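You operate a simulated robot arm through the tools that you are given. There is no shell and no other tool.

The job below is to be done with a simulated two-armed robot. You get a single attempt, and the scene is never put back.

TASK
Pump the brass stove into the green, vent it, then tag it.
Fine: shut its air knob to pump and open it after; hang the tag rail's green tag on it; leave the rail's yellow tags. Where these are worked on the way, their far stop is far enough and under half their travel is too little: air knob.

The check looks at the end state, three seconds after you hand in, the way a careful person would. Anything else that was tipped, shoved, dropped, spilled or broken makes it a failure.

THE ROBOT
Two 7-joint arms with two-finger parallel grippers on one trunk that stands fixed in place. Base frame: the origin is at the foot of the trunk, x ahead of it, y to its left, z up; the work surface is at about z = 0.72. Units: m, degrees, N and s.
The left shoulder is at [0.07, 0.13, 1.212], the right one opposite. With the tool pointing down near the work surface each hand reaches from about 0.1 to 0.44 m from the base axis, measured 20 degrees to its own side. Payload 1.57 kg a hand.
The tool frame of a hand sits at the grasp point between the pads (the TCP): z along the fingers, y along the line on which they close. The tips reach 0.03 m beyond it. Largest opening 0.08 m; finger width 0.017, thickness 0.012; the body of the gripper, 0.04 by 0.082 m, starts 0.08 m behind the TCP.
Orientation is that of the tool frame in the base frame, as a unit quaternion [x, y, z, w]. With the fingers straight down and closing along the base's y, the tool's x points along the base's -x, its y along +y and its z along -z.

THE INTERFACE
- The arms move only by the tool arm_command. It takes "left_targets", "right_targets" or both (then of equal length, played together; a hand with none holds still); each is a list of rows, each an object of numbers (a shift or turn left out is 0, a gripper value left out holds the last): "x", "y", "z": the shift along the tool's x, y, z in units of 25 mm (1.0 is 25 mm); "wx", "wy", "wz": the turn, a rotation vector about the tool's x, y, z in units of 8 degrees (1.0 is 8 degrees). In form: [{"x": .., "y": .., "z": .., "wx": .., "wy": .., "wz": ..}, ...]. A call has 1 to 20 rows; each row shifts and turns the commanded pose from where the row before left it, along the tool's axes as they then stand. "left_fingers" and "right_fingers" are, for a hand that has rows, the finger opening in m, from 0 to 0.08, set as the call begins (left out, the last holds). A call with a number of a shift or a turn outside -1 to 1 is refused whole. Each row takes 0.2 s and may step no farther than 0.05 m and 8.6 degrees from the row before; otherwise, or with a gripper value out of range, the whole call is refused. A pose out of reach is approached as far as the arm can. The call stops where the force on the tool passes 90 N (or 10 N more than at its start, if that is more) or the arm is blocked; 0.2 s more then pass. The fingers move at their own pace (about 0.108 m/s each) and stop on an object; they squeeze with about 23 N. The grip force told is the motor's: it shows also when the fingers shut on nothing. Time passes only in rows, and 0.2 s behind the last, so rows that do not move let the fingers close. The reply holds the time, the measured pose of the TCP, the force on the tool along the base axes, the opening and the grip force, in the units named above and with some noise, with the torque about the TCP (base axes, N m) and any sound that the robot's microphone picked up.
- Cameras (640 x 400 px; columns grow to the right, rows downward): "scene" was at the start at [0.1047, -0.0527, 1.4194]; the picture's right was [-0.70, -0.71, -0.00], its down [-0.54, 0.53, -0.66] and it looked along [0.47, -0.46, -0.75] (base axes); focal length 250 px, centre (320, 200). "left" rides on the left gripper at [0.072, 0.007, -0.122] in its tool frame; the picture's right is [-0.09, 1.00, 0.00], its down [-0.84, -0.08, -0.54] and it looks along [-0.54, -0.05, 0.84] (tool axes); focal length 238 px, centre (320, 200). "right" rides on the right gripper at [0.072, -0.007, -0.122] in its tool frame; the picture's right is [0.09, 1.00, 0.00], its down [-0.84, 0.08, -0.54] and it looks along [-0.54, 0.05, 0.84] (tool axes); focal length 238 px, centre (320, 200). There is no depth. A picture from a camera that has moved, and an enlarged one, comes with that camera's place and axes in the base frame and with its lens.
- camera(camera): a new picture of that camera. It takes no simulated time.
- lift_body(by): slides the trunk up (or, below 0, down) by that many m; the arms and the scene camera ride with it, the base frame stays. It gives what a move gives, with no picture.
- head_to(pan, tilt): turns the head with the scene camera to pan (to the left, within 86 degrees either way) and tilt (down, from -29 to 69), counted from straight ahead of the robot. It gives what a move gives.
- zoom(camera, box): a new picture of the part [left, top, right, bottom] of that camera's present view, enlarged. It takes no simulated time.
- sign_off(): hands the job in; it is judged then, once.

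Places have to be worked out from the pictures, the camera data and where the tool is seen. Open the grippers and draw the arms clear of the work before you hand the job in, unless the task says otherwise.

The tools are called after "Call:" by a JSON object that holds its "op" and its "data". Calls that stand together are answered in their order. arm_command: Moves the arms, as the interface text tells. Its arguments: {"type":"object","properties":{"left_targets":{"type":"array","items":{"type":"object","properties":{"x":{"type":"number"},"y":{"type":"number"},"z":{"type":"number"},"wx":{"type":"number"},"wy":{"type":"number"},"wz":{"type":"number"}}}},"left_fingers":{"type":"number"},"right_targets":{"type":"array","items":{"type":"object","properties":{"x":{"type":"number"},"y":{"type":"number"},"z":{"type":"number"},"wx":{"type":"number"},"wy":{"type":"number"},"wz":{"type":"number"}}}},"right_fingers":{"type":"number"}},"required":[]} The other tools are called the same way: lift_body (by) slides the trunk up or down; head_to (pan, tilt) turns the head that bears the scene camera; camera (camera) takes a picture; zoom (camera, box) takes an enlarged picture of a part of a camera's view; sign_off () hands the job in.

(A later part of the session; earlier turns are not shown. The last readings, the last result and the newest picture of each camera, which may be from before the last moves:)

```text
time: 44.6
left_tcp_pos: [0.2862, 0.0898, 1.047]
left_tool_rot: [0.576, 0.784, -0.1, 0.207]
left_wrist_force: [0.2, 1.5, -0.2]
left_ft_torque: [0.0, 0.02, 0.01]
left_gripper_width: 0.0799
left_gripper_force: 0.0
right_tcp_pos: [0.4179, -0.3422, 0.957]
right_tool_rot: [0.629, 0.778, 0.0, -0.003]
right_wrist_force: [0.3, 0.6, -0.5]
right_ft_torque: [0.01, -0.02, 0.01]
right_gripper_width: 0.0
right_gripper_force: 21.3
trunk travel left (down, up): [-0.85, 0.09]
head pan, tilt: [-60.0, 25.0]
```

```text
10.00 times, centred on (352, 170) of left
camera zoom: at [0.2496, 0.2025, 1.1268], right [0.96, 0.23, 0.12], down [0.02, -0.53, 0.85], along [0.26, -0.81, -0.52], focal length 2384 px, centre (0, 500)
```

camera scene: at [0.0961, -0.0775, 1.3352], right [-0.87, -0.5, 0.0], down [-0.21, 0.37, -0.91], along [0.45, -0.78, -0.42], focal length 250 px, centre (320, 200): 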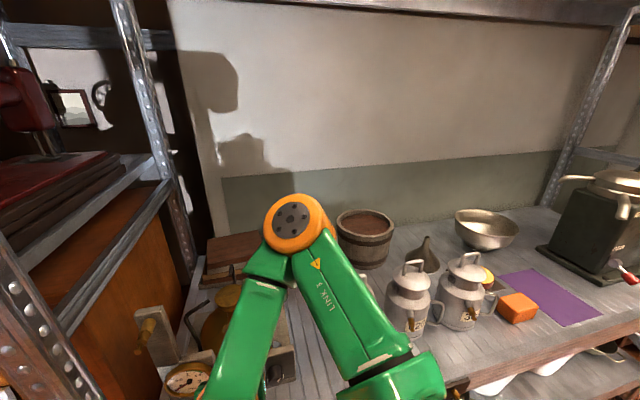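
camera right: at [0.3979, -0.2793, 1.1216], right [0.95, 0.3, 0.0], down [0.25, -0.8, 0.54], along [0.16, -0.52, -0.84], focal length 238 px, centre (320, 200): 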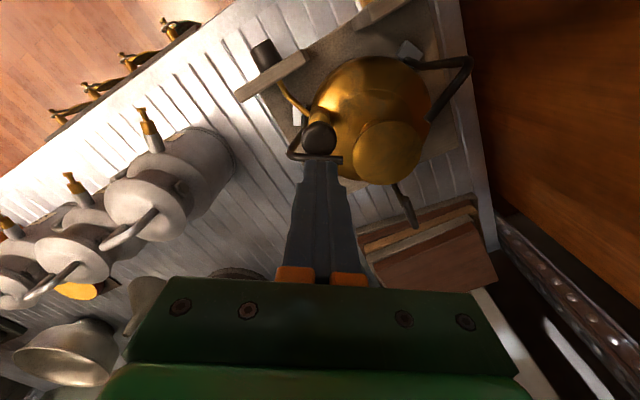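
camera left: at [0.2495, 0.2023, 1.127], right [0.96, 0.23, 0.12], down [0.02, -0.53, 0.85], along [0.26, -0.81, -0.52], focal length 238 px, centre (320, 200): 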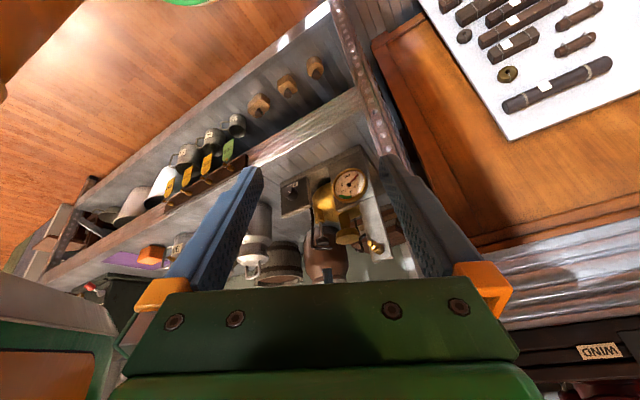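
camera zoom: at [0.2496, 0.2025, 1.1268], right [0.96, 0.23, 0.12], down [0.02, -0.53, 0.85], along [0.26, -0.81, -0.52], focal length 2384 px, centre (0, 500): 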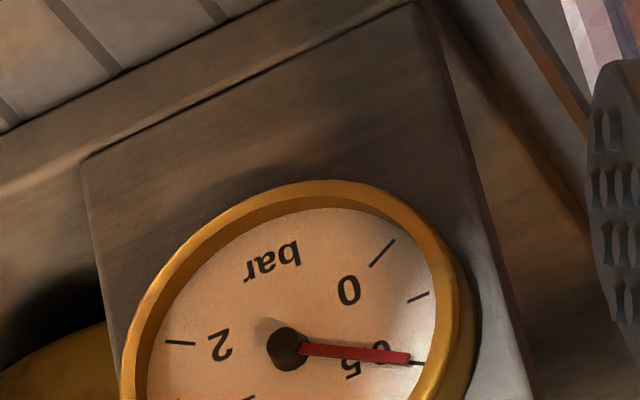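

It now reads about 0.5 bar, or roughly 0.25 per stroke. I'll do two more strokes.

Call:
{"op": "arm_command", "data": {"right_targets": [{"z": 0.6}, {"z": 0.6}, {"z": 0.6}, {"z": 0.45}, {}, {"z": -0.75}, {"z": -0.75}, {"z": -0.75}, {}, {"z": 0.6}, {"z": 0.6}, {"z": 0.6}, {"z": 0.45}, {}, {"z": -0.75}, {"z": -0.75}, {"z": -0.75}]}}

Call:
{"op": "zoom", "data": {"camera": "left", "box": [310, 160, 390, 210]}}

```text
time: 48.2
left_tcp_pos: [0.2861, 0.0902, 1.0466]
left_tool_rot: [0.576, 0.784, -0.1, 0.206]
left_wrist_force: [1.1, -0.2, 0.1]
left_ft_torque: [0.03, 0.02, 0.02]
left_gripper_width: 0.0803
left_gripper_force: 0.0
right_tcp_pos: [0.4173, -0.3437, 0.9588]
right_tool_rot: [0.629, 0.778, 0.0, -0.002]
right_wrist_force: [-0.6, 0.0, -0.4]
right_ft_torque: [-0.01, -0.02, -0.03]
right_gripper_width: 0.0
right_gripper_force: 20.9
trunk travel left (down, up): [-0.85, 0.09]
head pan, tilt: [-60.0, 25.0]
```

```text
8.00 times, centred on (350, 185) of left
camera zoom: at [0.2496, 0.2023, 1.1269], right [0.96, 0.23, 0.12], down [0.02, -0.53, 0.85], along [0.26, -0.81, -0.52], focal length 1907 px, centre (80, 320)
```

zoom: 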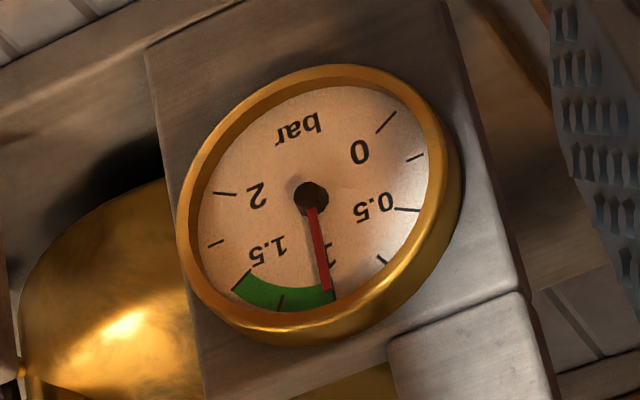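

The needle is at 1.0, the green's lower edge. One more stroke should put it mid-green at about 1.25.

Call:
{"op": "arm_command", "data": {"right_targets": [{"z": 0.6}, {"z": 0.6}, {"z": 0.6}, {"z": 0.45}, {}, {"z": -0.75}, {"z": -0.75}, {"z": -0.75}]}}

Call:
{"op": "zoom", "data": {"camera": "left", "box": [310, 160, 390, 210]}}

```text
time: 50.0
left_tcp_pos: [0.2866, 0.0902, 1.0467]
left_tool_rot: [0.576, 0.785, -0.1, 0.207]
left_wrist_force: [0.0, 0.0, -0.7]
left_ft_torque: [0.0, -0.04, 0.01]
left_gripper_width: 0.0801
left_gripper_force: 0.0
right_tcp_pos: [0.419, -0.3432, 0.9594]
right_tool_rot: [0.628, 0.778, -0.001, -0.003]
right_wrist_force: [0.2, -0.2, 0.6]
right_ft_torque: [-0.02, -0.01, -0.01]
right_gripper_width: 0.0
right_gripper_force: 21.0
trunk travel left (down, up): [-0.85, 0.09]
head pan, tilt: [-60.0, 25.0]
```

```text
8.00 times, centred on (350, 185) of left
camera zoom: at [0.2496, 0.2023, 1.1268], right [0.96, 0.23, 0.12], down [0.02, -0.53, 0.85], along [0.26, -0.81, -0.52], focal length 1907 px, centre (80, 320)
```

zoom: 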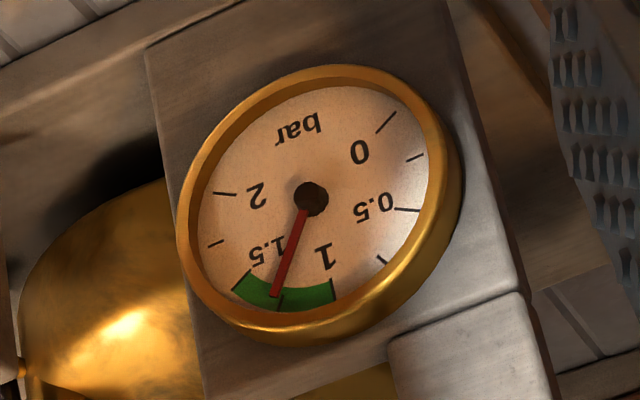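

The needle sits in the middle of the green at about 1.27 bar. Next is venting: I'll raise the hand, yaw back square to the panel and move over the air knob.

Call:
{"op": "arm_command", "data": {"right_targets": [{"z": -0.6}, {"z": -0.6}, {"wz": -0.83}, {"wz": -0.83}, {"wz": -0.83}, {"wz": -0.83}, {"wz": -0.83}, {"x": 0.83, "y": -0.34}, {"x": 0.83, "y": -0.34}, {"x": 0.83, "y": -0.34}, {"x": 0.83, "y": -0.34}]}}

Call:
{"op": "camera", "data": {"camera": "right"}}

Call:
{"op": "zoom", "data": {"camera": "left", "box": [255, 150, 383, 230]}}

```text
time: 52.4
left_tcp_pos: [0.2849, 0.0909, 1.0487]
left_tool_rot: [0.577, 0.784, -0.101, 0.206]
left_wrist_force: [0.2, -0.4, 0.2]
left_ft_torque: [0.01, -0.02, -0.01]
left_gripper_width: 0.0801
left_gripper_force: 0.1
right_tcp_pos: [0.3339, -0.3083, 0.989]
right_tool_rot: [0.38, 0.925, 0.001, -0.001]
right_wrist_force: [-0.2, -0.1, -0.8]
right_ft_torque: [-0.03, -0.04, -0.03]
right_gripper_width: 0.0
right_gripper_force: 21.6
trunk travel left (down, up): [-0.85, 0.09]
head pan, tilt: [-60.0, 25.0]
```

```text
taken
camera right: at [0.2781, -0.263, 1.1105], right [0.63, 0.77, 0.0], down [0.65, -0.53, 0.54], along [0.42, -0.34, -0.84], focal length 238 px, centre (320, 200)
```

right: 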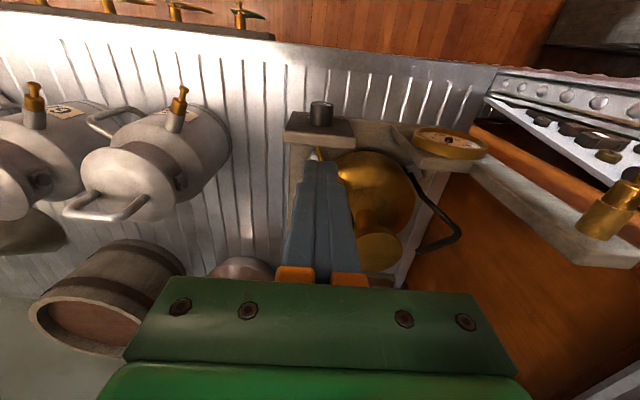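

```text
5.00 times, centred on (319, 190) of left
camera zoom: at [0.2486, 0.2023, 1.1272], right [0.96, 0.23, 0.12], down [0.02, -0.53, 0.85], along [0.26, -0.81, -0.52], focal length 1192 px, centre (325, 250)
```

zoom: 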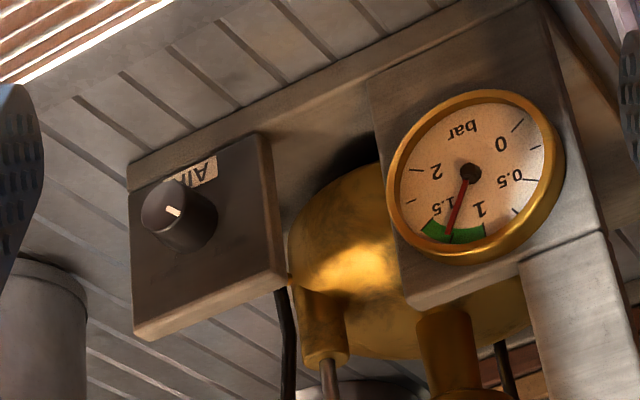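

Pressure holds at about 1.27 bar. I'm directly above the air knob, so I'll open the fingers and descend most of the way, then check.

Call:
{"op": "arm_command", "data": {"right_targets": [{"z": 0.9, "x": -0.06, "y": 0.07}, {"z": 0.9}, {"z": 0.9}, {"z": 0.9}, {"z": 0.9}, {"z": 0.9}, {"z": 0.9}], "right_fingers": 0.05}}

Call:
{"op": "zoom", "data": {"camera": "right", "box": [240, 100, 400, 200]}}

Call:
{"op": "zoom", "data": {"camera": "left", "box": [255, 150, 383, 230]}}

```text
time: 54.0
left_tcp_pos: [0.2859, 0.0894, 1.0471]
left_tool_rot: [0.575, 0.785, -0.099, 0.207]
left_wrist_force: [-0.4, -0.2, 0.2]
left_ft_torque: [0.01, 0.0, 0.0]
left_gripper_width: 0.0798
left_gripper_force: 0.0
right_tcp_pos: [0.335, -0.3106, 0.8308]
right_tool_rot: [0.379, 0.925, 0.001, -0.001]
right_wrist_force: [-0.9, -0.4, 0.9]
right_ft_torque: [0.0, 0.02, 0.01]
right_gripper_width: 0.0499
right_gripper_force: 0.0
trunk travel left (down, up): [-0.85, 0.09]
head pan, tilt: [-60.0, 25.0]
```

```text
4.00 times, centred on (320, 150) of right
camera zoom: at [0.28, -0.2649, 0.9518], right [0.63, 0.77, 0.0], down [0.65, -0.53, 0.54], along [0.42, -0.34, -0.84], focal length 953 px, centre (320, 400)
```

zoom: 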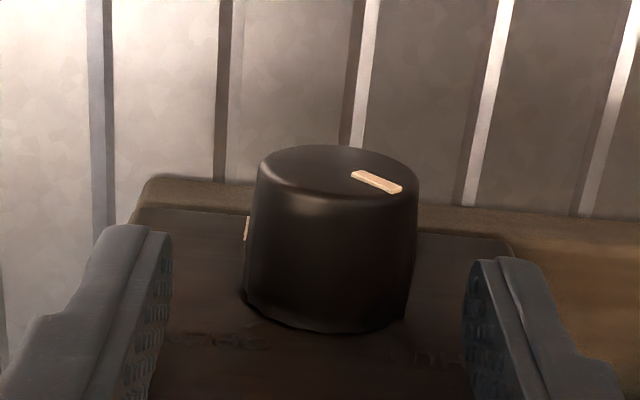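

```text
5.00 times, centred on (319, 190) of left
camera zoom: at [0.2497, 0.2023, 1.1269], right [0.96, 0.23, 0.12], down [0.02, -0.53, 0.85], along [0.26, -0.81, -0.52], focal length 1192 px, centre (325, 250)
```

zoom: 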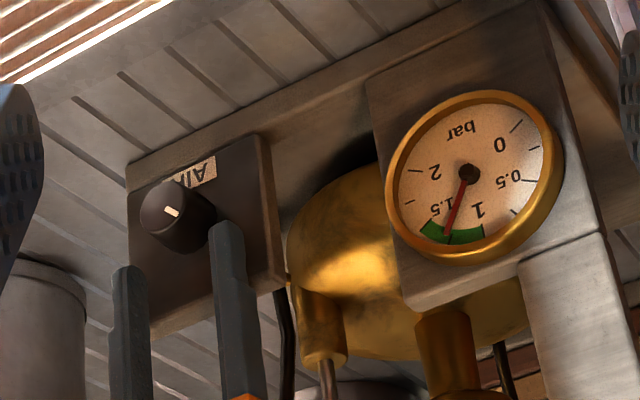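

The knob is centred between the open fingers. I'll descend the last 47 mm, tilt 24° to the left, then close on the knob.

Call:
{"op": "arm_command", "data": {"right_targets": [{"z": 0.94, "y": 0.03}, {"z": 0.94, "y": 0.03}, {"wx": 0.75}, {"wx": 0.75}, {"wx": 0.75}, {"wx": 0.75}]}}

Call:
{"op": "arm_command", "data": {"right_targets": [{}, {}, {}], "right_fingers": 0.0}}

Call:
{"op": "zoom", "data": {"camera": "left", "box": [255, 150, 383, 230]}}

```text
time: 55.4
left_tcp_pos: [0.2863, 0.0889, 1.0491]
left_tool_rot: [0.576, 0.785, -0.101, 0.205]
left_wrist_force: [0.3, 0.0, 0.4]
left_ft_torque: [0.0, -0.03, -0.03]
left_gripper_width: 0.0799
left_gripper_force: 0.1
right_tcp_pos: [0.3387, -0.3087, 0.7838]
right_tool_rot: [0.372, 0.905, -0.192, -0.081]
right_wrist_force: [1.5, 0.7, -0.2]
right_ft_torque: [0.0, 0.0, 0.05]
right_gripper_width: 0.0501
right_gripper_force: 0.1
trunk travel left (down, up): [-0.85, 0.09]
head pan, tilt: [-60.0, 25.0]
```

```text
time: 56.2
left_tcp_pos: [0.2868, 0.0903, 1.0482]
left_tool_rot: [0.576, 0.784, -0.1, 0.207]
left_wrist_force: [0.2, 0.1, 0.4]
left_ft_torque: [-0.01, -0.02, 0.0]
left_gripper_width: 0.0801
left_gripper_force: 0.3
right_tcp_pos: [0.3379, -0.3089, 0.7832]
right_tool_rot: [0.371, 0.905, -0.193, -0.081]
right_wrist_force: [1.6, -1.2, 3.6]
right_ft_torque: [0.1, 0.05, -0.01]
right_gripper_width: 0.0312
right_gripper_force: 40.4
trunk travel left (down, up): [-0.85, 0.09]
head pan, tilt: [-60.0, 25.0]
```

```text
5.00 times, centred on (319, 190) of left
camera zoom: at [0.2494, 0.2025, 1.127], right [0.96, 0.23, 0.12], down [0.02, -0.53, 0.85], along [0.26, -0.81, -0.52], focal length 1192 px, centre (325, 250)
```

zoom: 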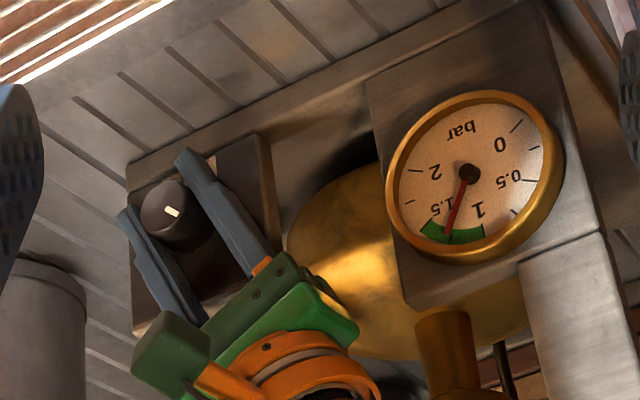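

The knob is gripped with the hand tilted left. Now I'll turn clockwise, wrist to the right, by 64° and look.

Call:
{"op": "arm_command", "data": {"right_targets": [{"wx": -0.8}, {"wx": -0.8}, {"wx": -0.8}, {"wx": -0.8}, {"wx": -0.8}, {"wx": -0.8}, {"wx": -0.8}, {"wx": -0.8}, {"wx": -0.8}, {"wx": -0.8}]}}

Call:
{"op": "zoom", "data": {"camera": "left", "box": [255, 150, 383, 230]}}

Call:
{"op": "zoom", "data": {"camera": "right", "box": [240, 100, 400, 200]}}

```text
time: 58.4
left_tcp_pos: [0.285, 0.0883, 1.0491]
left_tool_rot: [0.577, 0.784, -0.1, 0.206]
left_wrist_force: [-0.5, -0.7, 0.2]
left_ft_torque: [-0.02, -0.01, 0.01]
left_gripper_width: 0.0802
left_gripper_force: 0.1
right_tcp_pos: [0.3369, -0.3099, 0.784]
right_tool_rot: [0.358, 0.868, 0.319, 0.129]
right_wrist_force: [-0.6, -9.6, 11.2]
right_ft_torque: [0.15, 0.1, -0.16]
right_gripper_width: 0.031
right_gripper_force: 40.5
trunk travel left (down, up): [-0.85, 0.09]
head pan, tilt: [-60.0, 25.0]
```

```text
5.00 times, centred on (319, 190) of left
camera zoom: at [0.2476, 0.2002, 1.1279], right [0.96, 0.23, 0.12], down [0.02, -0.53, 0.85], along [0.26, -0.81, -0.52], focal length 1192 px, centre (325, 250)
```

zoom: 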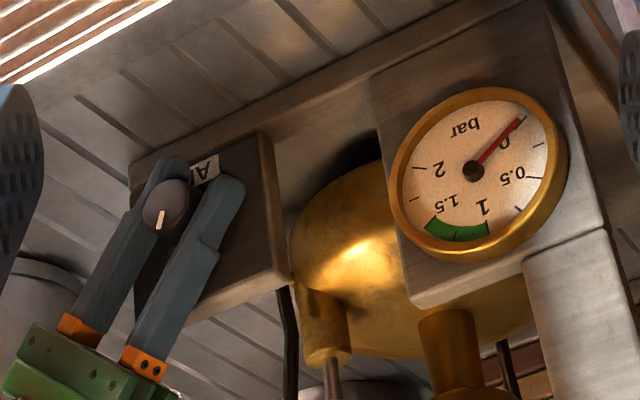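

```text
4.00 times, centred on (320, 150) of right
camera zoom: at [0.2261, -0.3191, 0.8724], right [0.47, 0.6, 0.64], down [0.39, -0.8, 0.46], along [0.79, 0.03, -0.61], focal length 953 px, centre (320, 400)
```

zoom: 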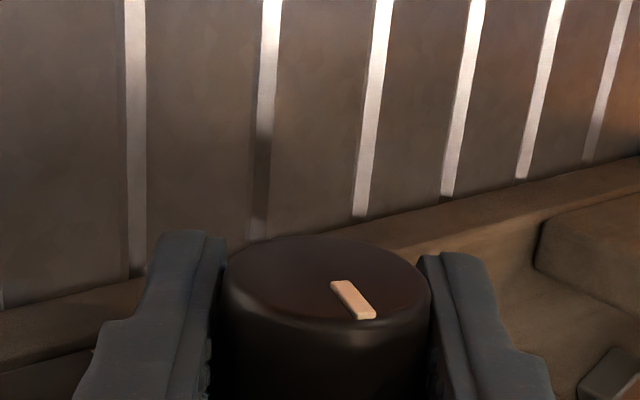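

The pressure dropped to 0, so it has vented. The knob still needs to reach the OPEN stop, so I'll release, swing back to the left, and regrip for the remainder.

Call:
{"op": "arm_command", "data": {"right_targets": [{}, {}], "right_fingers": 0.05}}

Call:
{"op": "arm_command", "data": {"right_targets": [{"wx": 0.8}, {"wx": 0.8}, {"wx": 0.8}, {"wx": 0.8}, {"wx": 0.8}, {"wx": 0.8}, {"wx": 0.8}]}}

Call:
{"op": "zoom", "data": {"camera": "right", "box": [240, 100, 400, 200]}}

Call:
{"op": "zoom", "data": {"camera": "left", "box": [255, 150, 383, 230]}}

```text
time: 59.0
left_tcp_pos: [0.2854, 0.09, 1.047]
left_tool_rot: [0.577, 0.784, -0.1, 0.207]
left_wrist_force: [0.1, 0.5, -0.5]
left_ft_torque: [0.05, -0.02, 0.01]
left_gripper_width: 0.0802
left_gripper_force: 0.0
right_tcp_pos: [0.3382, -0.3079, 0.7845]
right_tool_rot: [0.358, 0.869, 0.318, 0.128]
right_wrist_force: [0.4, 0.8, -0.3]
right_ft_torque: [-0.01, 0.0, 0.01]
right_gripper_width: 0.0502
right_gripper_force: 0.1
trunk travel left (down, up): [-0.85, 0.09]
head pan, tilt: [-60.0, 25.0]
```

```text
time: 60.6
left_tcp_pos: [0.2873, 0.0906, 1.0472]
left_tool_rot: [0.576, 0.784, -0.1, 0.207]
left_wrist_force: [1.4, 0.3, 0.5]
left_ft_torque: [-0.01, -0.02, -0.01]
left_gripper_width: 0.08
left_gripper_force: 0.1
right_tcp_pos: [0.3374, -0.3084, 0.7846]
right_tool_rot: [0.38, 0.924, -0.04, -0.018]
right_wrist_force: [-0.1, -0.3, 0.4]
right_ft_torque: [0.01, 0.02, 0.01]
right_gripper_width: 0.0499
right_gripper_force: 0.1
trunk travel left (down, up): [-0.85, 0.09]
head pan, tilt: [-60.0, 25.0]
```

```text
4.00 times, centred on (320, 150) of right
camera zoom: at [0.29, -0.2552, 0.9058], right [0.63, 0.77, -0.09], down [0.68, -0.5, 0.53], along [0.36, -0.39, -0.84], focal length 953 px, centre (320, 400)
```

zoom: 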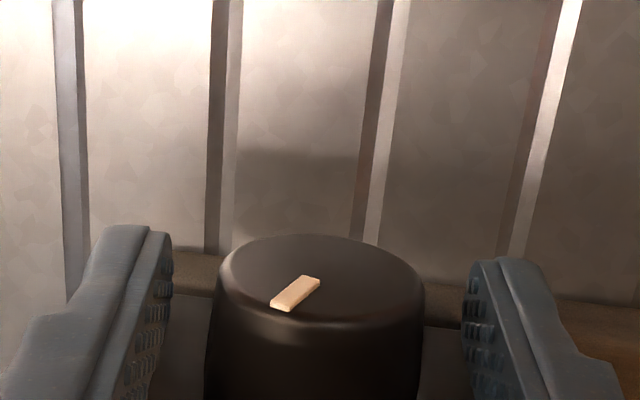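

```text
5.00 times, centred on (319, 190) of left
camera zoom: at [0.2501, 0.2028, 1.1267], right [0.96, 0.23, 0.12], down [0.02, -0.53, 0.85], along [0.26, -0.81, -0.52], focal length 1192 px, centre (325, 250)
```

zoom: 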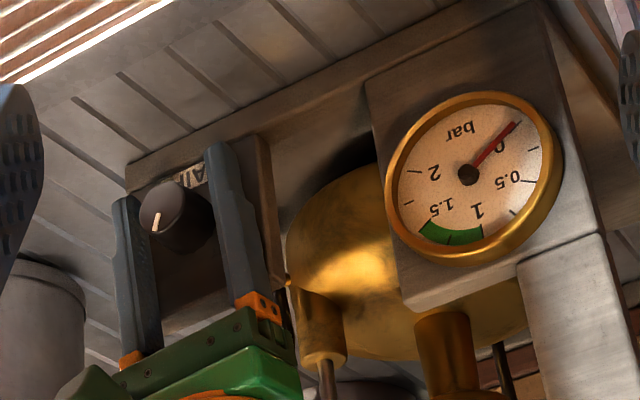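

The remaining turn is about 20-25°. I'll regrip here and turn clockwise until it hits the stop.

Call:
{"op": "arm_command", "data": {"right_targets": [{"y": -0.05}, {}, {}], "right_fingers": 0.0}}

Call:
{"op": "arm_command", "data": {"right_targets": [{"wx": -0.7}, {"wx": -0.7}, {"wx": -0.7}, {"wx": -0.7}, {"wx": -0.7}, {"wx": -0.7}]}}

Call:
{"op": "zoom", "data": {"camera": "right", "box": [240, 100, 400, 200]}}

Call:
{"op": "zoom", "data": {"camera": "left", "box": [255, 150, 383, 230]}}

```text
time: 61.4
left_tcp_pos: [0.2862, 0.0904, 1.0476]
left_tool_rot: [0.576, 0.784, -0.099, 0.207]
left_wrist_force: [-0.1, 0.2, 0.2]
left_ft_torque: [0.01, -0.05, 0.04]
left_gripper_width: 0.08
left_gripper_force: 0.0
right_tcp_pos: [0.3372, -0.3085, 0.7841]
right_tool_rot: [0.378, 0.925, -0.039, -0.018]
right_wrist_force: [1.7, 0.0, 0.8]
right_ft_torque: [0.01, -0.02, 0.02]
right_gripper_width: 0.0309
right_gripper_force: 39.8
trunk travel left (down, up): [-0.85, 0.09]
head pan, tilt: [-60.0, 25.0]
```

```text
time: 62.8
left_tcp_pos: [0.2865, 0.0889, 1.047]
left_tool_rot: [0.577, 0.784, -0.1, 0.206]
left_wrist_force: [0.3, 0.2, 0.3]
left_ft_torque: [-0.02, -0.01, -0.01]
left_gripper_width: 0.08
left_gripper_force: 0.1
right_tcp_pos: [0.3366, -0.3098, 0.7823]
right_tool_rot: [0.368, 0.896, 0.231, 0.091]
right_wrist_force: [1.2, -2.9, -1.0]
right_ft_torque: [-0.14, 0.24, 0.12]
right_gripper_width: 0.0308
right_gripper_force: 40.0
trunk travel left (down, up): [-0.85, 0.09]
head pan, tilt: [-60.0, 25.0]
```

```text
4.00 times, centred on (320, 150) of right
camera zoom: at [0.2403, -0.3053, 0.8869], right [0.55, 0.68, 0.48], down [0.46, -0.73, 0.51], along [0.7, -0.06, -0.72], focal length 953 px, centre (320, 400)
```

zoom: 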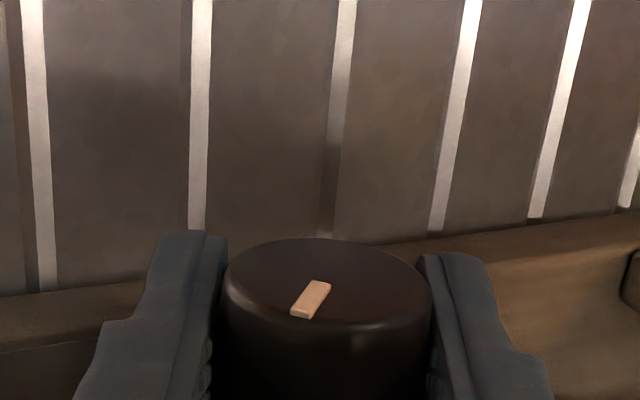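

```text
5.00 times, centred on (319, 190) of left
camera zoom: at [0.2499, 0.2011, 1.127], right [0.96, 0.23, 0.12], down [0.02, -0.53, 0.85], along [0.26, -0.81, -0.52], focal length 1192 px, centre (325, 250)
```

zoom: 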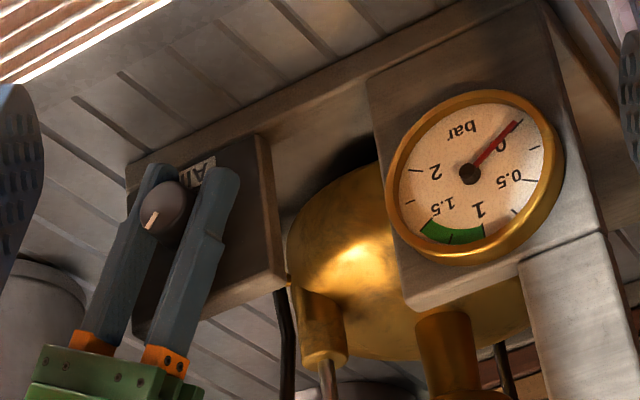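

The pads slipped at the end, at about 0.27 N·m, and the pointer looks like its original OPEN position. I'll release, retreat and verify.

Call:
{"op": "arm_command", "data": {"right_targets": [{}, {}], "right_fingers": 0.05}}

Call:
{"op": "arm_command", "data": {"right_targets": [{"z": -0.9}, {"z": -0.9}, {"z": -0.9}, {"z": -0.9}, {"z": -0.9}, {"z": -0.9}]}}

Call:
{"op": "zoom", "data": {"camera": "left", "box": [255, 150, 383, 230]}}

Call:
{"op": "zoom", "data": {"camera": "left", "box": [270, 165, 334, 205]}}

```text
time: 63.4
left_tcp_pos: [0.2868, 0.0893, 1.0476]
left_tool_rot: [0.576, 0.785, -0.101, 0.207]
left_wrist_force: [0.5, -0.1, 0.1]
left_ft_torque: [-0.01, -0.03, 0.02]
left_gripper_width: 0.08
left_gripper_force: 0.1
right_tcp_pos: [0.337, -0.308, 0.7844]
right_tool_rot: [0.368, 0.896, 0.231, 0.092]
right_wrist_force: [-0.2, -0.5, -0.5]
right_ft_torque: [0.0, 0.0, 0.0]
right_gripper_width: 0.0501
right_gripper_force: 0.1
trunk travel left (down, up): [-0.85, 0.09]
head pan, tilt: [-60.0, 25.0]
```

```text
time: 64.8
left_tcp_pos: [0.2846, 0.0908, 1.0473]
left_tool_rot: [0.577, 0.784, -0.101, 0.207]
left_wrist_force: [-0.1, 0.4, -0.4]
left_ft_torque: [0.0, -0.01, 0.01]
left_gripper_width: 0.0801
left_gripper_force: 0.1
right_tcp_pos: [0.2912, -0.3566, 0.9026]
right_tool_rot: [0.368, 0.896, 0.23, 0.091]
right_wrist_force: [-0.8, 0.0, 0.3]
right_ft_torque: [-0.01, 0.01, 0.01]
right_gripper_width: 0.0503
right_gripper_force: 0.0
trunk travel left (down, up): [-0.85, 0.09]
head pan, tilt: [-60.0, 25.0]
```

```text
5.00 times, centred on (319, 190) of left
camera zoom: at [0.2491, 0.2022, 1.1271], right [0.96, 0.23, 0.12], down [0.02, -0.53, 0.85], along [0.26, -0.81, -0.52], focal length 1192 px, centre (325, 250)
```

zoom: 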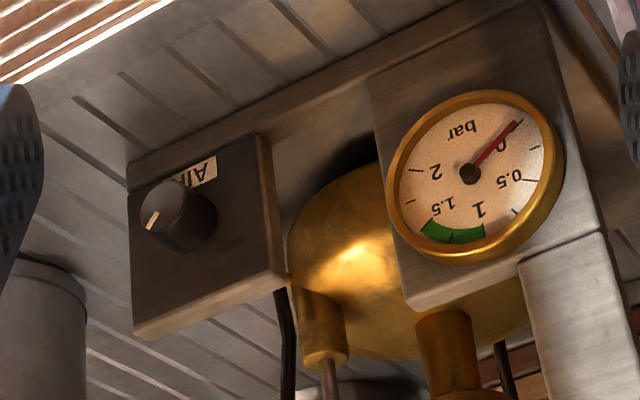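

```text
10.00 times, centred on (302, 185) of left
camera zoom: at [0.2491, 0.2022, 1.1271], right [0.96, 0.23, 0.12], down [0.02, -0.53, 0.85], along [0.26, -0.81, -0.52], focal length 2384 px, centre (500, 350)
```

zoom: 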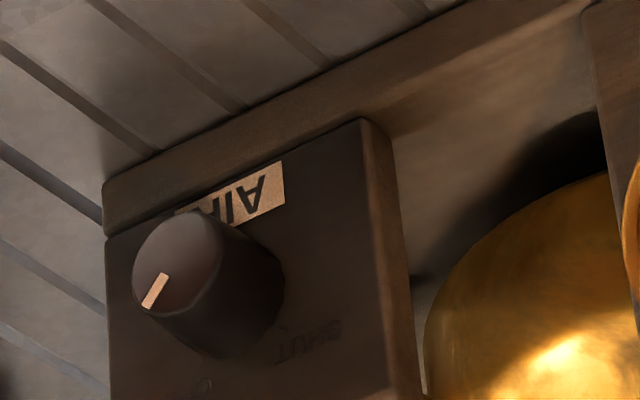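

The knob is back at OPEN, exactly matching the original pointer, and the gauge reads 0. Now the tag: I'll straighten the right hand and study the green tag from the left camera.

Call:
{"op": "arm_command", "data": {"right_targets": [{"wx": 0.9}, {"wx": 0.9}, {"wx": 0.9}, {"wx": 0.92}]}}

Call:
{"op": "zoom", "data": {"camera": "left", "box": [190, 120, 254, 160]}}

Call:
{"op": "camera", "data": {"camera": "right"}}

```text
time: 65.8
left_tcp_pos: [0.2855, 0.0894, 1.0473]
left_tool_rot: [0.577, 0.784, -0.101, 0.207]
left_wrist_force: [-0.1, -0.2, 0.3]
left_ft_torque: [0.01, 0.02, 0.0]
left_gripper_width: 0.0798
left_gripper_force: 0.0
right_tcp_pos: [0.2922, -0.3557, 0.9019]
right_tool_rot: [0.38, 0.925, -0.002, -0.003]
right_wrist_force: [0.7, 0.4, 0.5]
right_ft_torque: [-0.02, 0.01, 0.04]
right_gripper_width: 0.05
right_gripper_force: 0.0
trunk travel left (down, up): [-0.85, 0.09]
head pan, tilt: [-60.0, 25.0]
```

```text
10.00 times, centred on (222, 140) of left
camera zoom: at [0.2503, 0.2027, 1.1267], right [0.96, 0.23, 0.12], down [0.02, -0.53, 0.85], along [0.26, -0.81, -0.52], focal length 2384 px, centre (1300, 800)
```

zoom: 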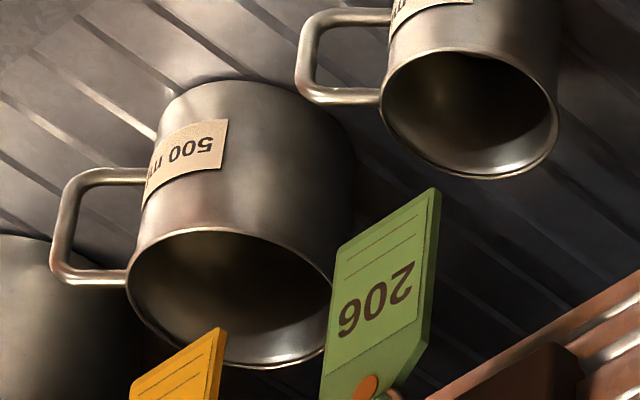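

```text
taken
camera right: at [0.2369, -0.3092, 1.0238], right [0.63, 0.77, -0.01], down [0.65, -0.53, 0.54], along [0.41, -0.35, -0.84], focal length 238 px, centre (320, 200)
```

right: 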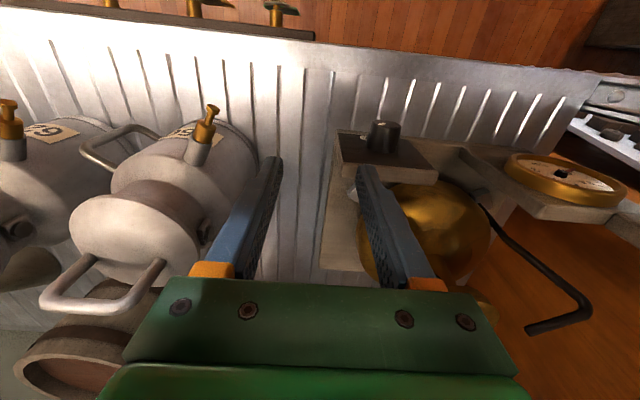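

I'll zoom on the ring and peg end of the green tag, and also on the right camera's top strip.

Call:
{"op": "zoom", "data": {"camera": "left", "box": [200, 136, 248, 166]}}

Call:
{"op": "zoom", "data": {"camera": "right", "box": [240, 0, 320, 50]}}

```text
13.33 times, centred on (224, 151) of left
camera zoom: at [0.2503, 0.2027, 1.1267], right [0.96, 0.23, 0.12], down [0.02, -0.53, 0.85], along [0.26, -0.81, -0.52], focal length 3178 px, centre (1600, 853)
```

zoom: 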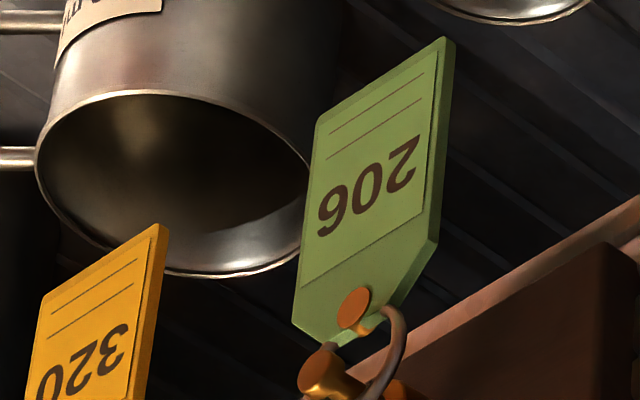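

```text
8.00 times, centred on (280, 25) of right
camera zoom: at [0.2369, -0.3092, 1.0238], right [0.63, 0.77, -0.01], down [0.65, -0.53, 0.54], along [0.41, -0.35, -0.84], focal length 1907 px, centre (640, 1600)
```

zoom: 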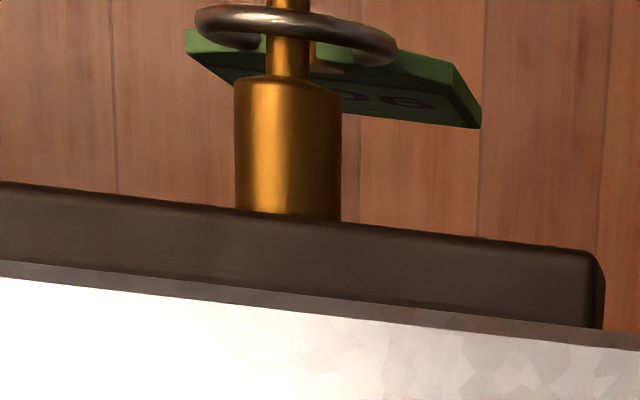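

The tag hangs vertically, parallel to the rail: about 40 mm wide, z ≈ 0.61-0.68, on a 27 mm ring at v ≈ 0.349. I also need to know how high the mugs below it reach, so I'll check with the head camera.

Call:
{"op": "head_to", "data": {"pan": -62, "tilt": 62}}

Call:
{"op": "camera", "data": {"camera": "scene"}}

```text
time: 66.8
left_tcp_pos: [0.2858, 0.0903, 1.0476]
left_tool_rot: [0.577, 0.784, -0.1, 0.207]
left_wrist_force: [-0.5, 0.2, -0.3]
left_ft_torque: [-0.01, -0.04, -0.01]
left_gripper_width: 0.0798
left_gripper_force: 0.2
right_tcp_pos: [0.2908, -0.3553, 0.9026]
right_tool_rot: [0.38, 0.925, 0.0, -0.002]
right_wrist_force: [-1.1, 0.3, 0.0]
right_ft_torque: [0.0, 0.01, -0.01]
right_gripper_width: 0.05
right_gripper_force: 0.1
trunk travel left (down, up): [-0.85, 0.09]
head pan, tilt: [-62.0, 62.0]
```

```text
taken
camera scene: at [0.0793, -0.0547, 1.403], right [-0.88, -0.47, 0.0], down [-0.41, 0.78, -0.47], along [0.22, -0.42, -0.88], focal length 250 px, centre (320, 200)
```

scene: 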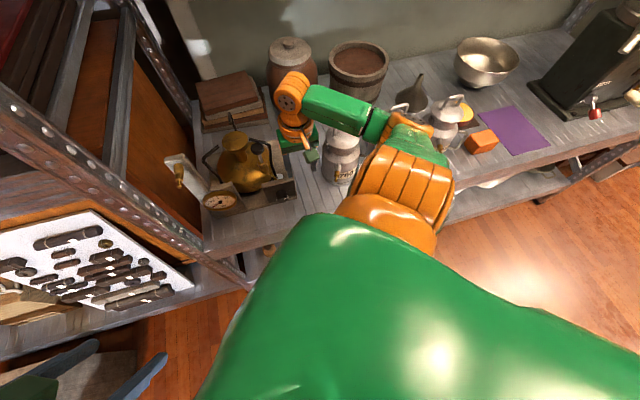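

The scene is undisturbed, but the tag area is hidden by the upper arm. I'll move the right hand to a safe point above the tag (tips at about z = 0.77) with fingers at 0.06 and view it from there.

Call:
{"op": "arm_command", "data": {"right_targets": [{"x": 0.86, "y": -0.44, "z": 0.4}, {"x": 0.86, "y": -0.44, "z": 0.8}, {"x": 0.86, "y": -0.44, "z": 0.8}, {"x": 0.86, "y": -0.44, "z": 0.8}, {"x": 0.86, "y": -0.44, "z": 0.8}], "right_fingers": 0.06}}

Call:
{"op": "camera", "data": {"camera": "right"}}

Call:
{"op": "camera", "data": {"camera": "left"}}

```text
time: 68.0
left_tcp_pos: [0.2847, 0.09, 1.0469]
left_tool_rot: [0.577, 0.784, -0.1, 0.207]
left_wrist_force: [0.3, 0.2, -0.6]
left_ft_torque: [0.02, -0.03, 0.0]
left_gripper_width: 0.0799
left_gripper_force: 0.1
right_tcp_pos: [0.1746, -0.3177, 0.814]
right_tool_rot: [0.379, 0.925, -0.001, -0.002]
right_wrist_force: [0.2, -0.5, 0.0]
right_ft_torque: [0.02, -0.04, -0.02]
right_gripper_width: 0.06
right_gripper_force: 0.0
trunk travel left (down, up): [-0.85, 0.09]
head pan, tilt: [-62.0, 62.0]
```

```text
taken
camera right: at [0.1192, -0.2721, 0.9351], right [0.63, 0.77, 0.0], down [0.65, -0.53, 0.54], along [0.42, -0.34, -0.84], focal length 238 px, centre (320, 200)
```

right: 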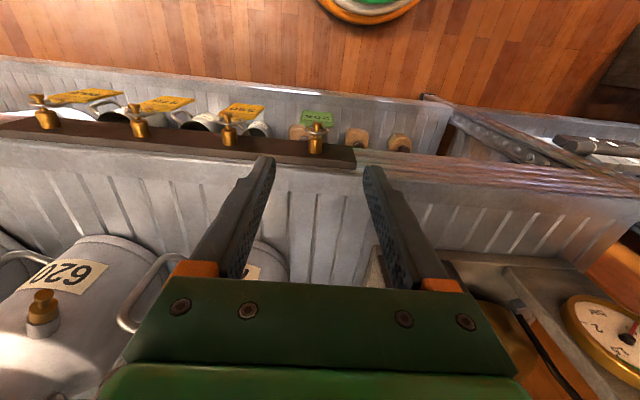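

```text
taken
camera left: at [0.2487, 0.2026, 1.1271], right [0.96, 0.23, 0.12], down [0.02, -0.53, 0.85], along [0.26, -0.81, -0.52], focal length 238 px, centre (320, 200)
```

left: 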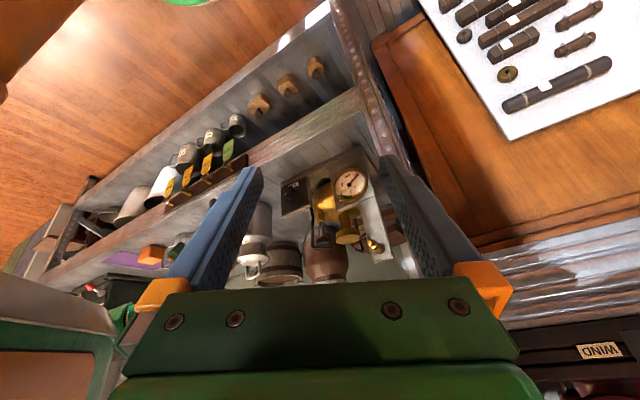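

I'll zoom in on the green tag from this new right view and measure it together with its surroundings.

Call:
{"op": "zoom", "data": {"camera": "right", "box": [240, 90, 368, 170]}}

Call:
{"op": "zoom", "data": {"camera": "left", "box": [184, 110, 264, 160]}}

```text
5.00 times, centred on (304, 130) of right
camera zoom: at [0.1192, -0.2721, 0.9351], right [0.63, 0.77, 0.0], down [0.65, -0.53, 0.54], along [0.42, -0.34, -0.84], focal length 1192 px, centre (400, 550)
```

zoom: 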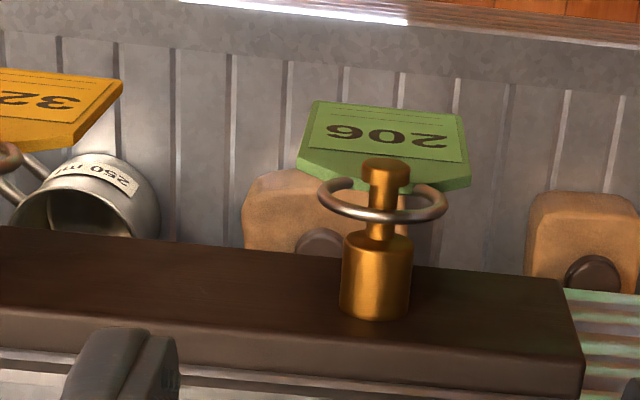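

```text
8.00 times, centred on (224, 135) of left
camera zoom: at [0.2487, 0.2026, 1.1271], right [0.96, 0.23, 0.12], down [0.02, -0.53, 0.85], along [0.26, -0.81, -0.52], focal length 1907 px, centre (1088, 720)
```

zoom: 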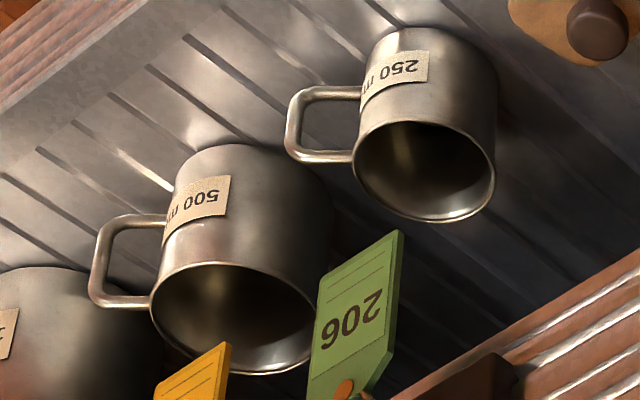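

I'll check the fingertip midline against the tag's centreline in the same picture for lateral alignment.

Call:
{"op": "zoom", "data": {"camera": "right", "box": [240, 100, 400, 200]}}

```text
4.00 times, centred on (320, 150) of right
camera zoom: at [0.1192, -0.2721, 0.9351], right [0.63, 0.77, 0.0], down [0.65, -0.53, 0.54], along [0.42, -0.34, -0.84], focal length 953 px, centre (320, 400)
```

zoom: 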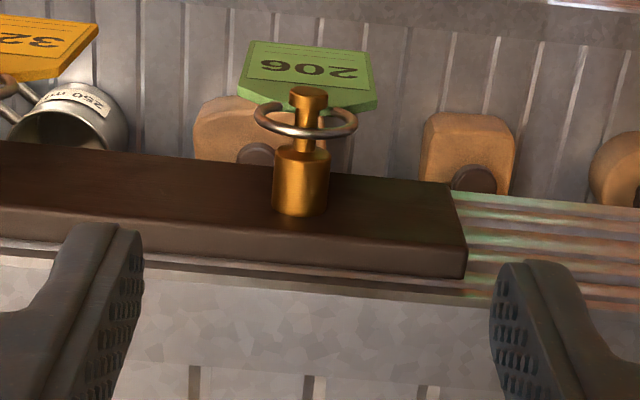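

The tag is about 3 mm to the viewer's right of the hand's axis, and the mugs are far below, so nothing is under the tag. I'll correct and descend to straddle it, stopping partway to check.

Call:
{"op": "arm_command", "data": {"right_targets": [{"y": -0.12, "x": -0.06, "z": 0.8}, {"z": 0.8}, {"z": 0.8}, {"z": 0.8}, {"z": 0.8}]}}

Call:
{"op": "zoom", "data": {"camera": "right", "box": [240, 100, 400, 200]}}

Call:
{"op": "zoom", "data": {"camera": "left", "box": [190, 110, 270, 170]}}

```text
time: 69.2
left_tcp_pos: [0.2855, 0.0906, 1.0483]
left_tool_rot: [0.577, 0.784, -0.1, 0.206]
left_wrist_force: [-0.2, 0.0, 0.8]
left_ft_torque: [0.04, 0.02, -0.02]
left_gripper_width: 0.08
left_gripper_force: 0.1
right_tcp_pos: [0.1732, -0.3211, 0.7138]
right_tool_rot: [0.379, 0.925, -0.001, -0.002]
right_wrist_force: [-0.6, -0.2, -1.2]
right_ft_torque: [0.0, -0.01, -0.02]
right_gripper_width: 0.0602
right_gripper_force: 0.1
trunk travel left (down, up): [-0.85, 0.09]
head pan, tilt: [-62.0, 62.0]
```

```text
4.00 times, centred on (320, 150) of right
camera zoom: at [0.1181, -0.2758, 0.8342], right [0.63, 0.77, 0.0], down [0.65, -0.53, 0.54], along [0.41, -0.34, -0.84], focal length 953 px, centre (320, 400)
```

zoom: 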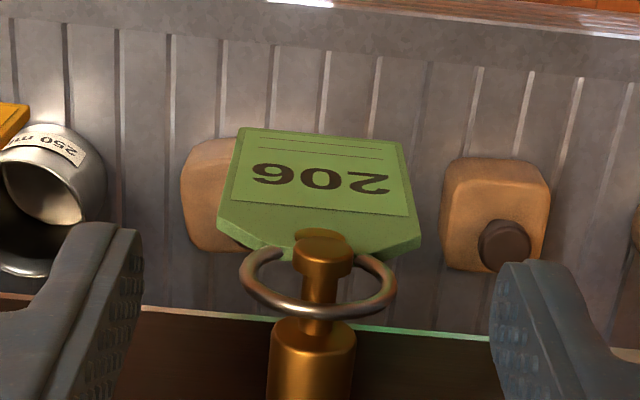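

```text
6.67 times, centred on (230, 140) of left
camera zoom: at [0.2497, 0.2023, 1.1269], right [0.96, 0.23, 0.12], down [0.02, -0.53, 0.85], along [0.26, -0.81, -0.52], focal length 1589 px, centre (920, 600)
```

zoom: 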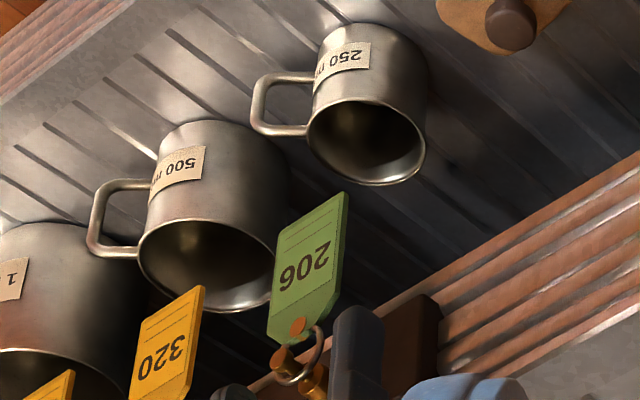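

The tag is centred between the fingers. I'll descend 64 mm more so the pads flank the plate's side edges, then look again.

Call:
{"op": "arm_command", "data": {"right_targets": [{"z": 0.85}, {"z": 0.85}, {"z": 0.85}]}}

Call:
{"op": "zoom", "data": {"camera": "right", "box": [240, 100, 400, 200]}}

Call:
{"op": "zoom", "data": {"camera": "left", "box": [190, 110, 270, 170]}}

```text
time: 70.0
left_tcp_pos: [0.2865, 0.0904, 1.0475]
left_tool_rot: [0.576, 0.784, -0.1, 0.207]
left_wrist_force: [-0.1, 0.7, 0.6]
left_ft_torque: [0.0, 0.0, 0.01]
left_gripper_width: 0.0801
left_gripper_force: 0.1
right_tcp_pos: [0.1727, -0.3217, 0.6497]
right_tool_rot: [0.38, 0.925, 0.0, -0.002]
right_wrist_force: [-0.7, 0.8, -0.1]
right_ft_torque: [0.01, 0.01, -0.02]
right_gripper_width: 0.0598
right_gripper_force: 0.0
trunk travel left (down, up): [-0.85, 0.09]
head pan, tilt: [-62.0, 62.0]
```

```text
4.00 times, centred on (320, 150) of right
camera zoom: at [0.1174, -0.2756, 0.7713], right [0.63, 0.77, 0.0], down [0.65, -0.53, 0.54], along [0.41, -0.34, -0.84], focal length 953 px, centre (320, 400)
```

zoom: 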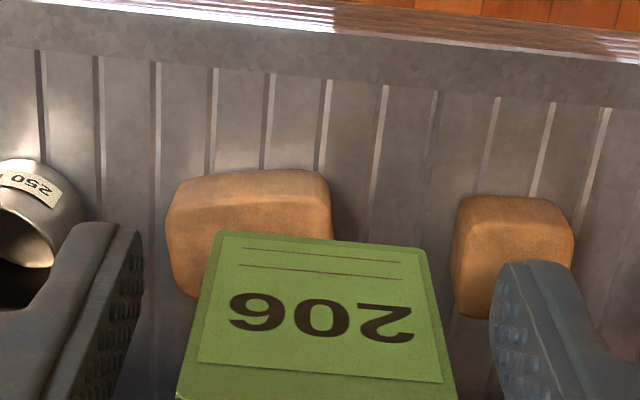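

```text
6.67 times, centred on (230, 140) of left
camera zoom: at [0.2499, 0.2024, 1.1269], right [0.96, 0.23, 0.12], down [0.02, -0.53, 0.85], along [0.26, -0.81, -0.52], focal length 1589 px, centre (920, 600)
```

zoom: 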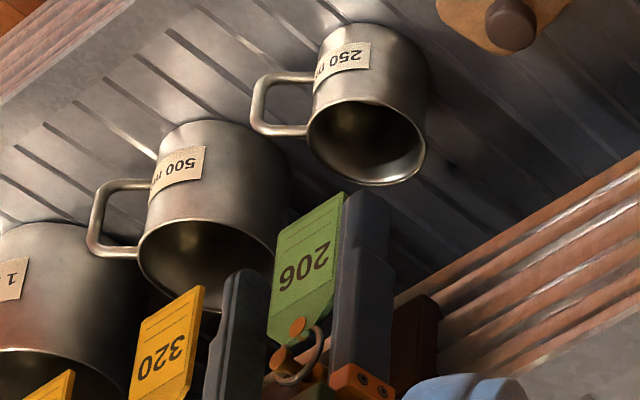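

The fingers flank the tag evenly. I'll close them on the plate's side edges.

Call:
{"op": "arm_command", "data": {"right_targets": [{}, {}, {}], "right_fingers": 0.0}}

Call:
{"op": "camera", "data": {"camera": "right"}}

Call:
{"op": "zoom", "data": {"camera": "left", "box": [190, 110, 270, 170]}}

```text
time: 70.8
left_tcp_pos: [0.2862, 0.0899, 1.0489]
left_tool_rot: [0.577, 0.784, -0.1, 0.207]
left_wrist_force: [0.5, -0.1, -0.7]
left_ft_torque: [0.02, -0.02, 0.01]
left_gripper_width: 0.08
left_gripper_force: 0.1
right_tcp_pos: [0.1728, -0.3209, 0.6514]
right_tool_rot: [0.38, 0.925, 0.0, -0.002]
right_wrist_force: [-0.1, 0.0, -0.2]
right_ft_torque: [-0.02, 0.04, -0.03]
right_gripper_width: 0.0386
right_gripper_force: 23.2
trunk travel left (down, up): [-0.85, 0.09]
head pan, tilt: [-62.0, 62.0]
```

```text
taken
camera right: at [0.1171, -0.2758, 0.7715], right [0.63, 0.77, 0.0], down [0.65, -0.53, 0.54], along [0.41, -0.34, -0.84], focal length 238 px, centre (320, 200)
```

right: 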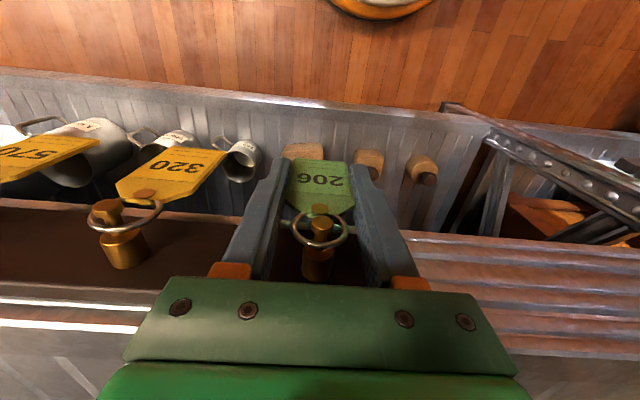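

```text
6.67 times, centred on (230, 140) of left
camera zoom: at [0.2495, 0.2023, 1.127], right [0.96, 0.23, 0.12], down [0.02, -0.53, 0.85], along [0.26, -0.81, -0.52], focal length 1589 px, centre (920, 600)
```

zoom: 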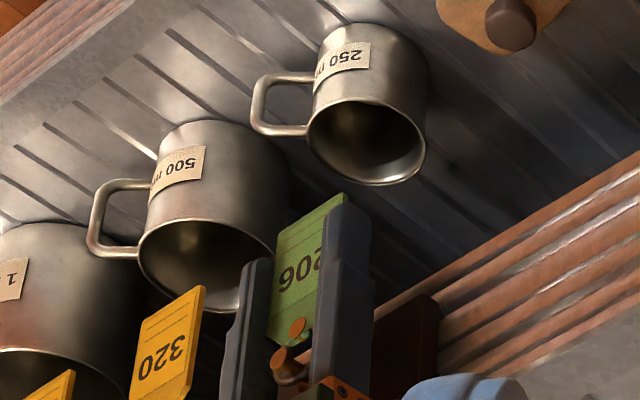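

The tag is held at 38.6 mm width. I'll zoom on the ring and peg to plan lifting the ring clear of the cap.

Call:
{"op": "zoom", "data": {"camera": "right", "box": [270, 190, 370, 290]}}

```text
4.00 times, centred on (320, 240) of right
camera zoom: at [0.1171, -0.2758, 0.7715], right [0.63, 0.77, 0.0], down [0.65, -0.53, 0.54], along [0.41, -0.34, -0.84], focal length 953 px, centre (320, 40)
```

zoom: 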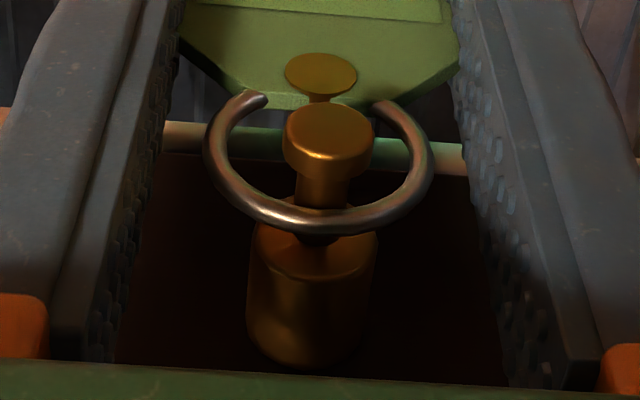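

The ring's inner half-width is about 10 mm and the cap's about 5 mm, so lifting about 7.5 mm centres the ring on the peg. I'll lift, then draw it straight outward 37 mm.

Call:
{"op": "arm_command", "data": {"right_targets": [{"z": -0.15}, {"z": -0.15}, {"x": 0.3}, {"x": 0.3}, {"x": 0.45}, {"x": 0.45}]}}

Call:
{"op": "zoom", "data": {"camera": "right", "box": [260, 150, 380, 290]}}

Call:
{"op": "zoom", "data": {"camera": "left", "box": [190, 110, 270, 170]}}

```text
time: 72.2
left_tcp_pos: [0.2848, 0.0901, 1.0487]
left_tool_rot: [0.577, 0.784, -0.1, 0.207]
left_wrist_force: [-0.1, 0.1, 0.1]
left_ft_torque: [0.01, -0.01, 0.05]
left_gripper_width: 0.08
left_gripper_force: 0.1
right_tcp_pos: [0.1458, -0.2952, 0.6573]
right_tool_rot: [0.38, 0.925, -0.001, -0.002]
right_wrist_force: [-0.6, -0.2, -0.4]
right_ft_torque: [0.01, -0.02, 0.01]
right_gripper_width: 0.0386
right_gripper_force: 23.5
trunk travel left (down, up): [-0.85, 0.09]
head pan, tilt: [-62.0, 62.0]
```

```text
2.86 times, centred on (320, 220) of right
camera zoom: at [0.0911, -0.2493, 0.7792], right [0.63, 0.77, 0.0], down [0.65, -0.53, 0.54], along [0.41, -0.34, -0.84], focal length 681 px, centre (320, 143)
```

zoom: 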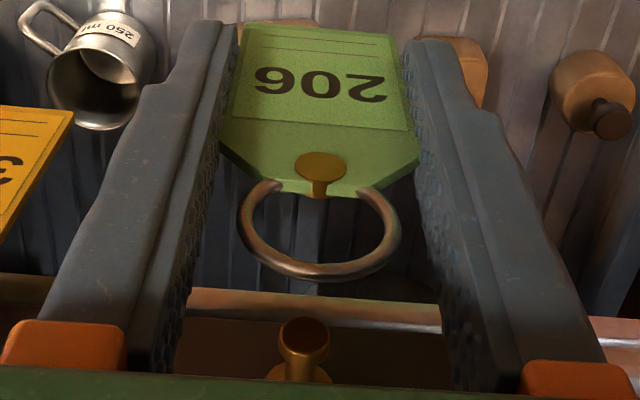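

```text
6.67 times, centred on (230, 140) of left
camera zoom: at [0.2492, 0.2026, 1.127], right [0.96, 0.23, 0.12], down [0.02, -0.53, 0.85], along [0.26, -0.81, -0.52], focal length 1589 px, centre (920, 600)
```

zoom: 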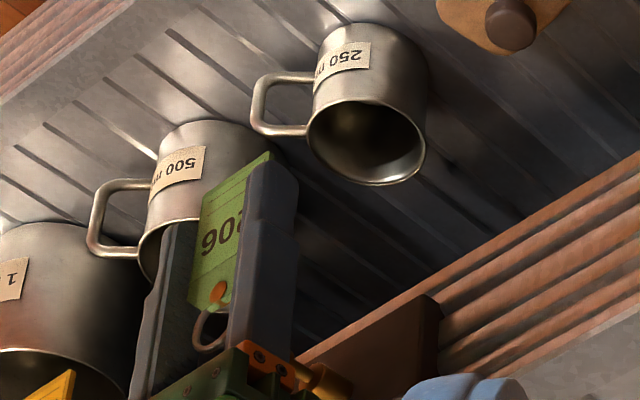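

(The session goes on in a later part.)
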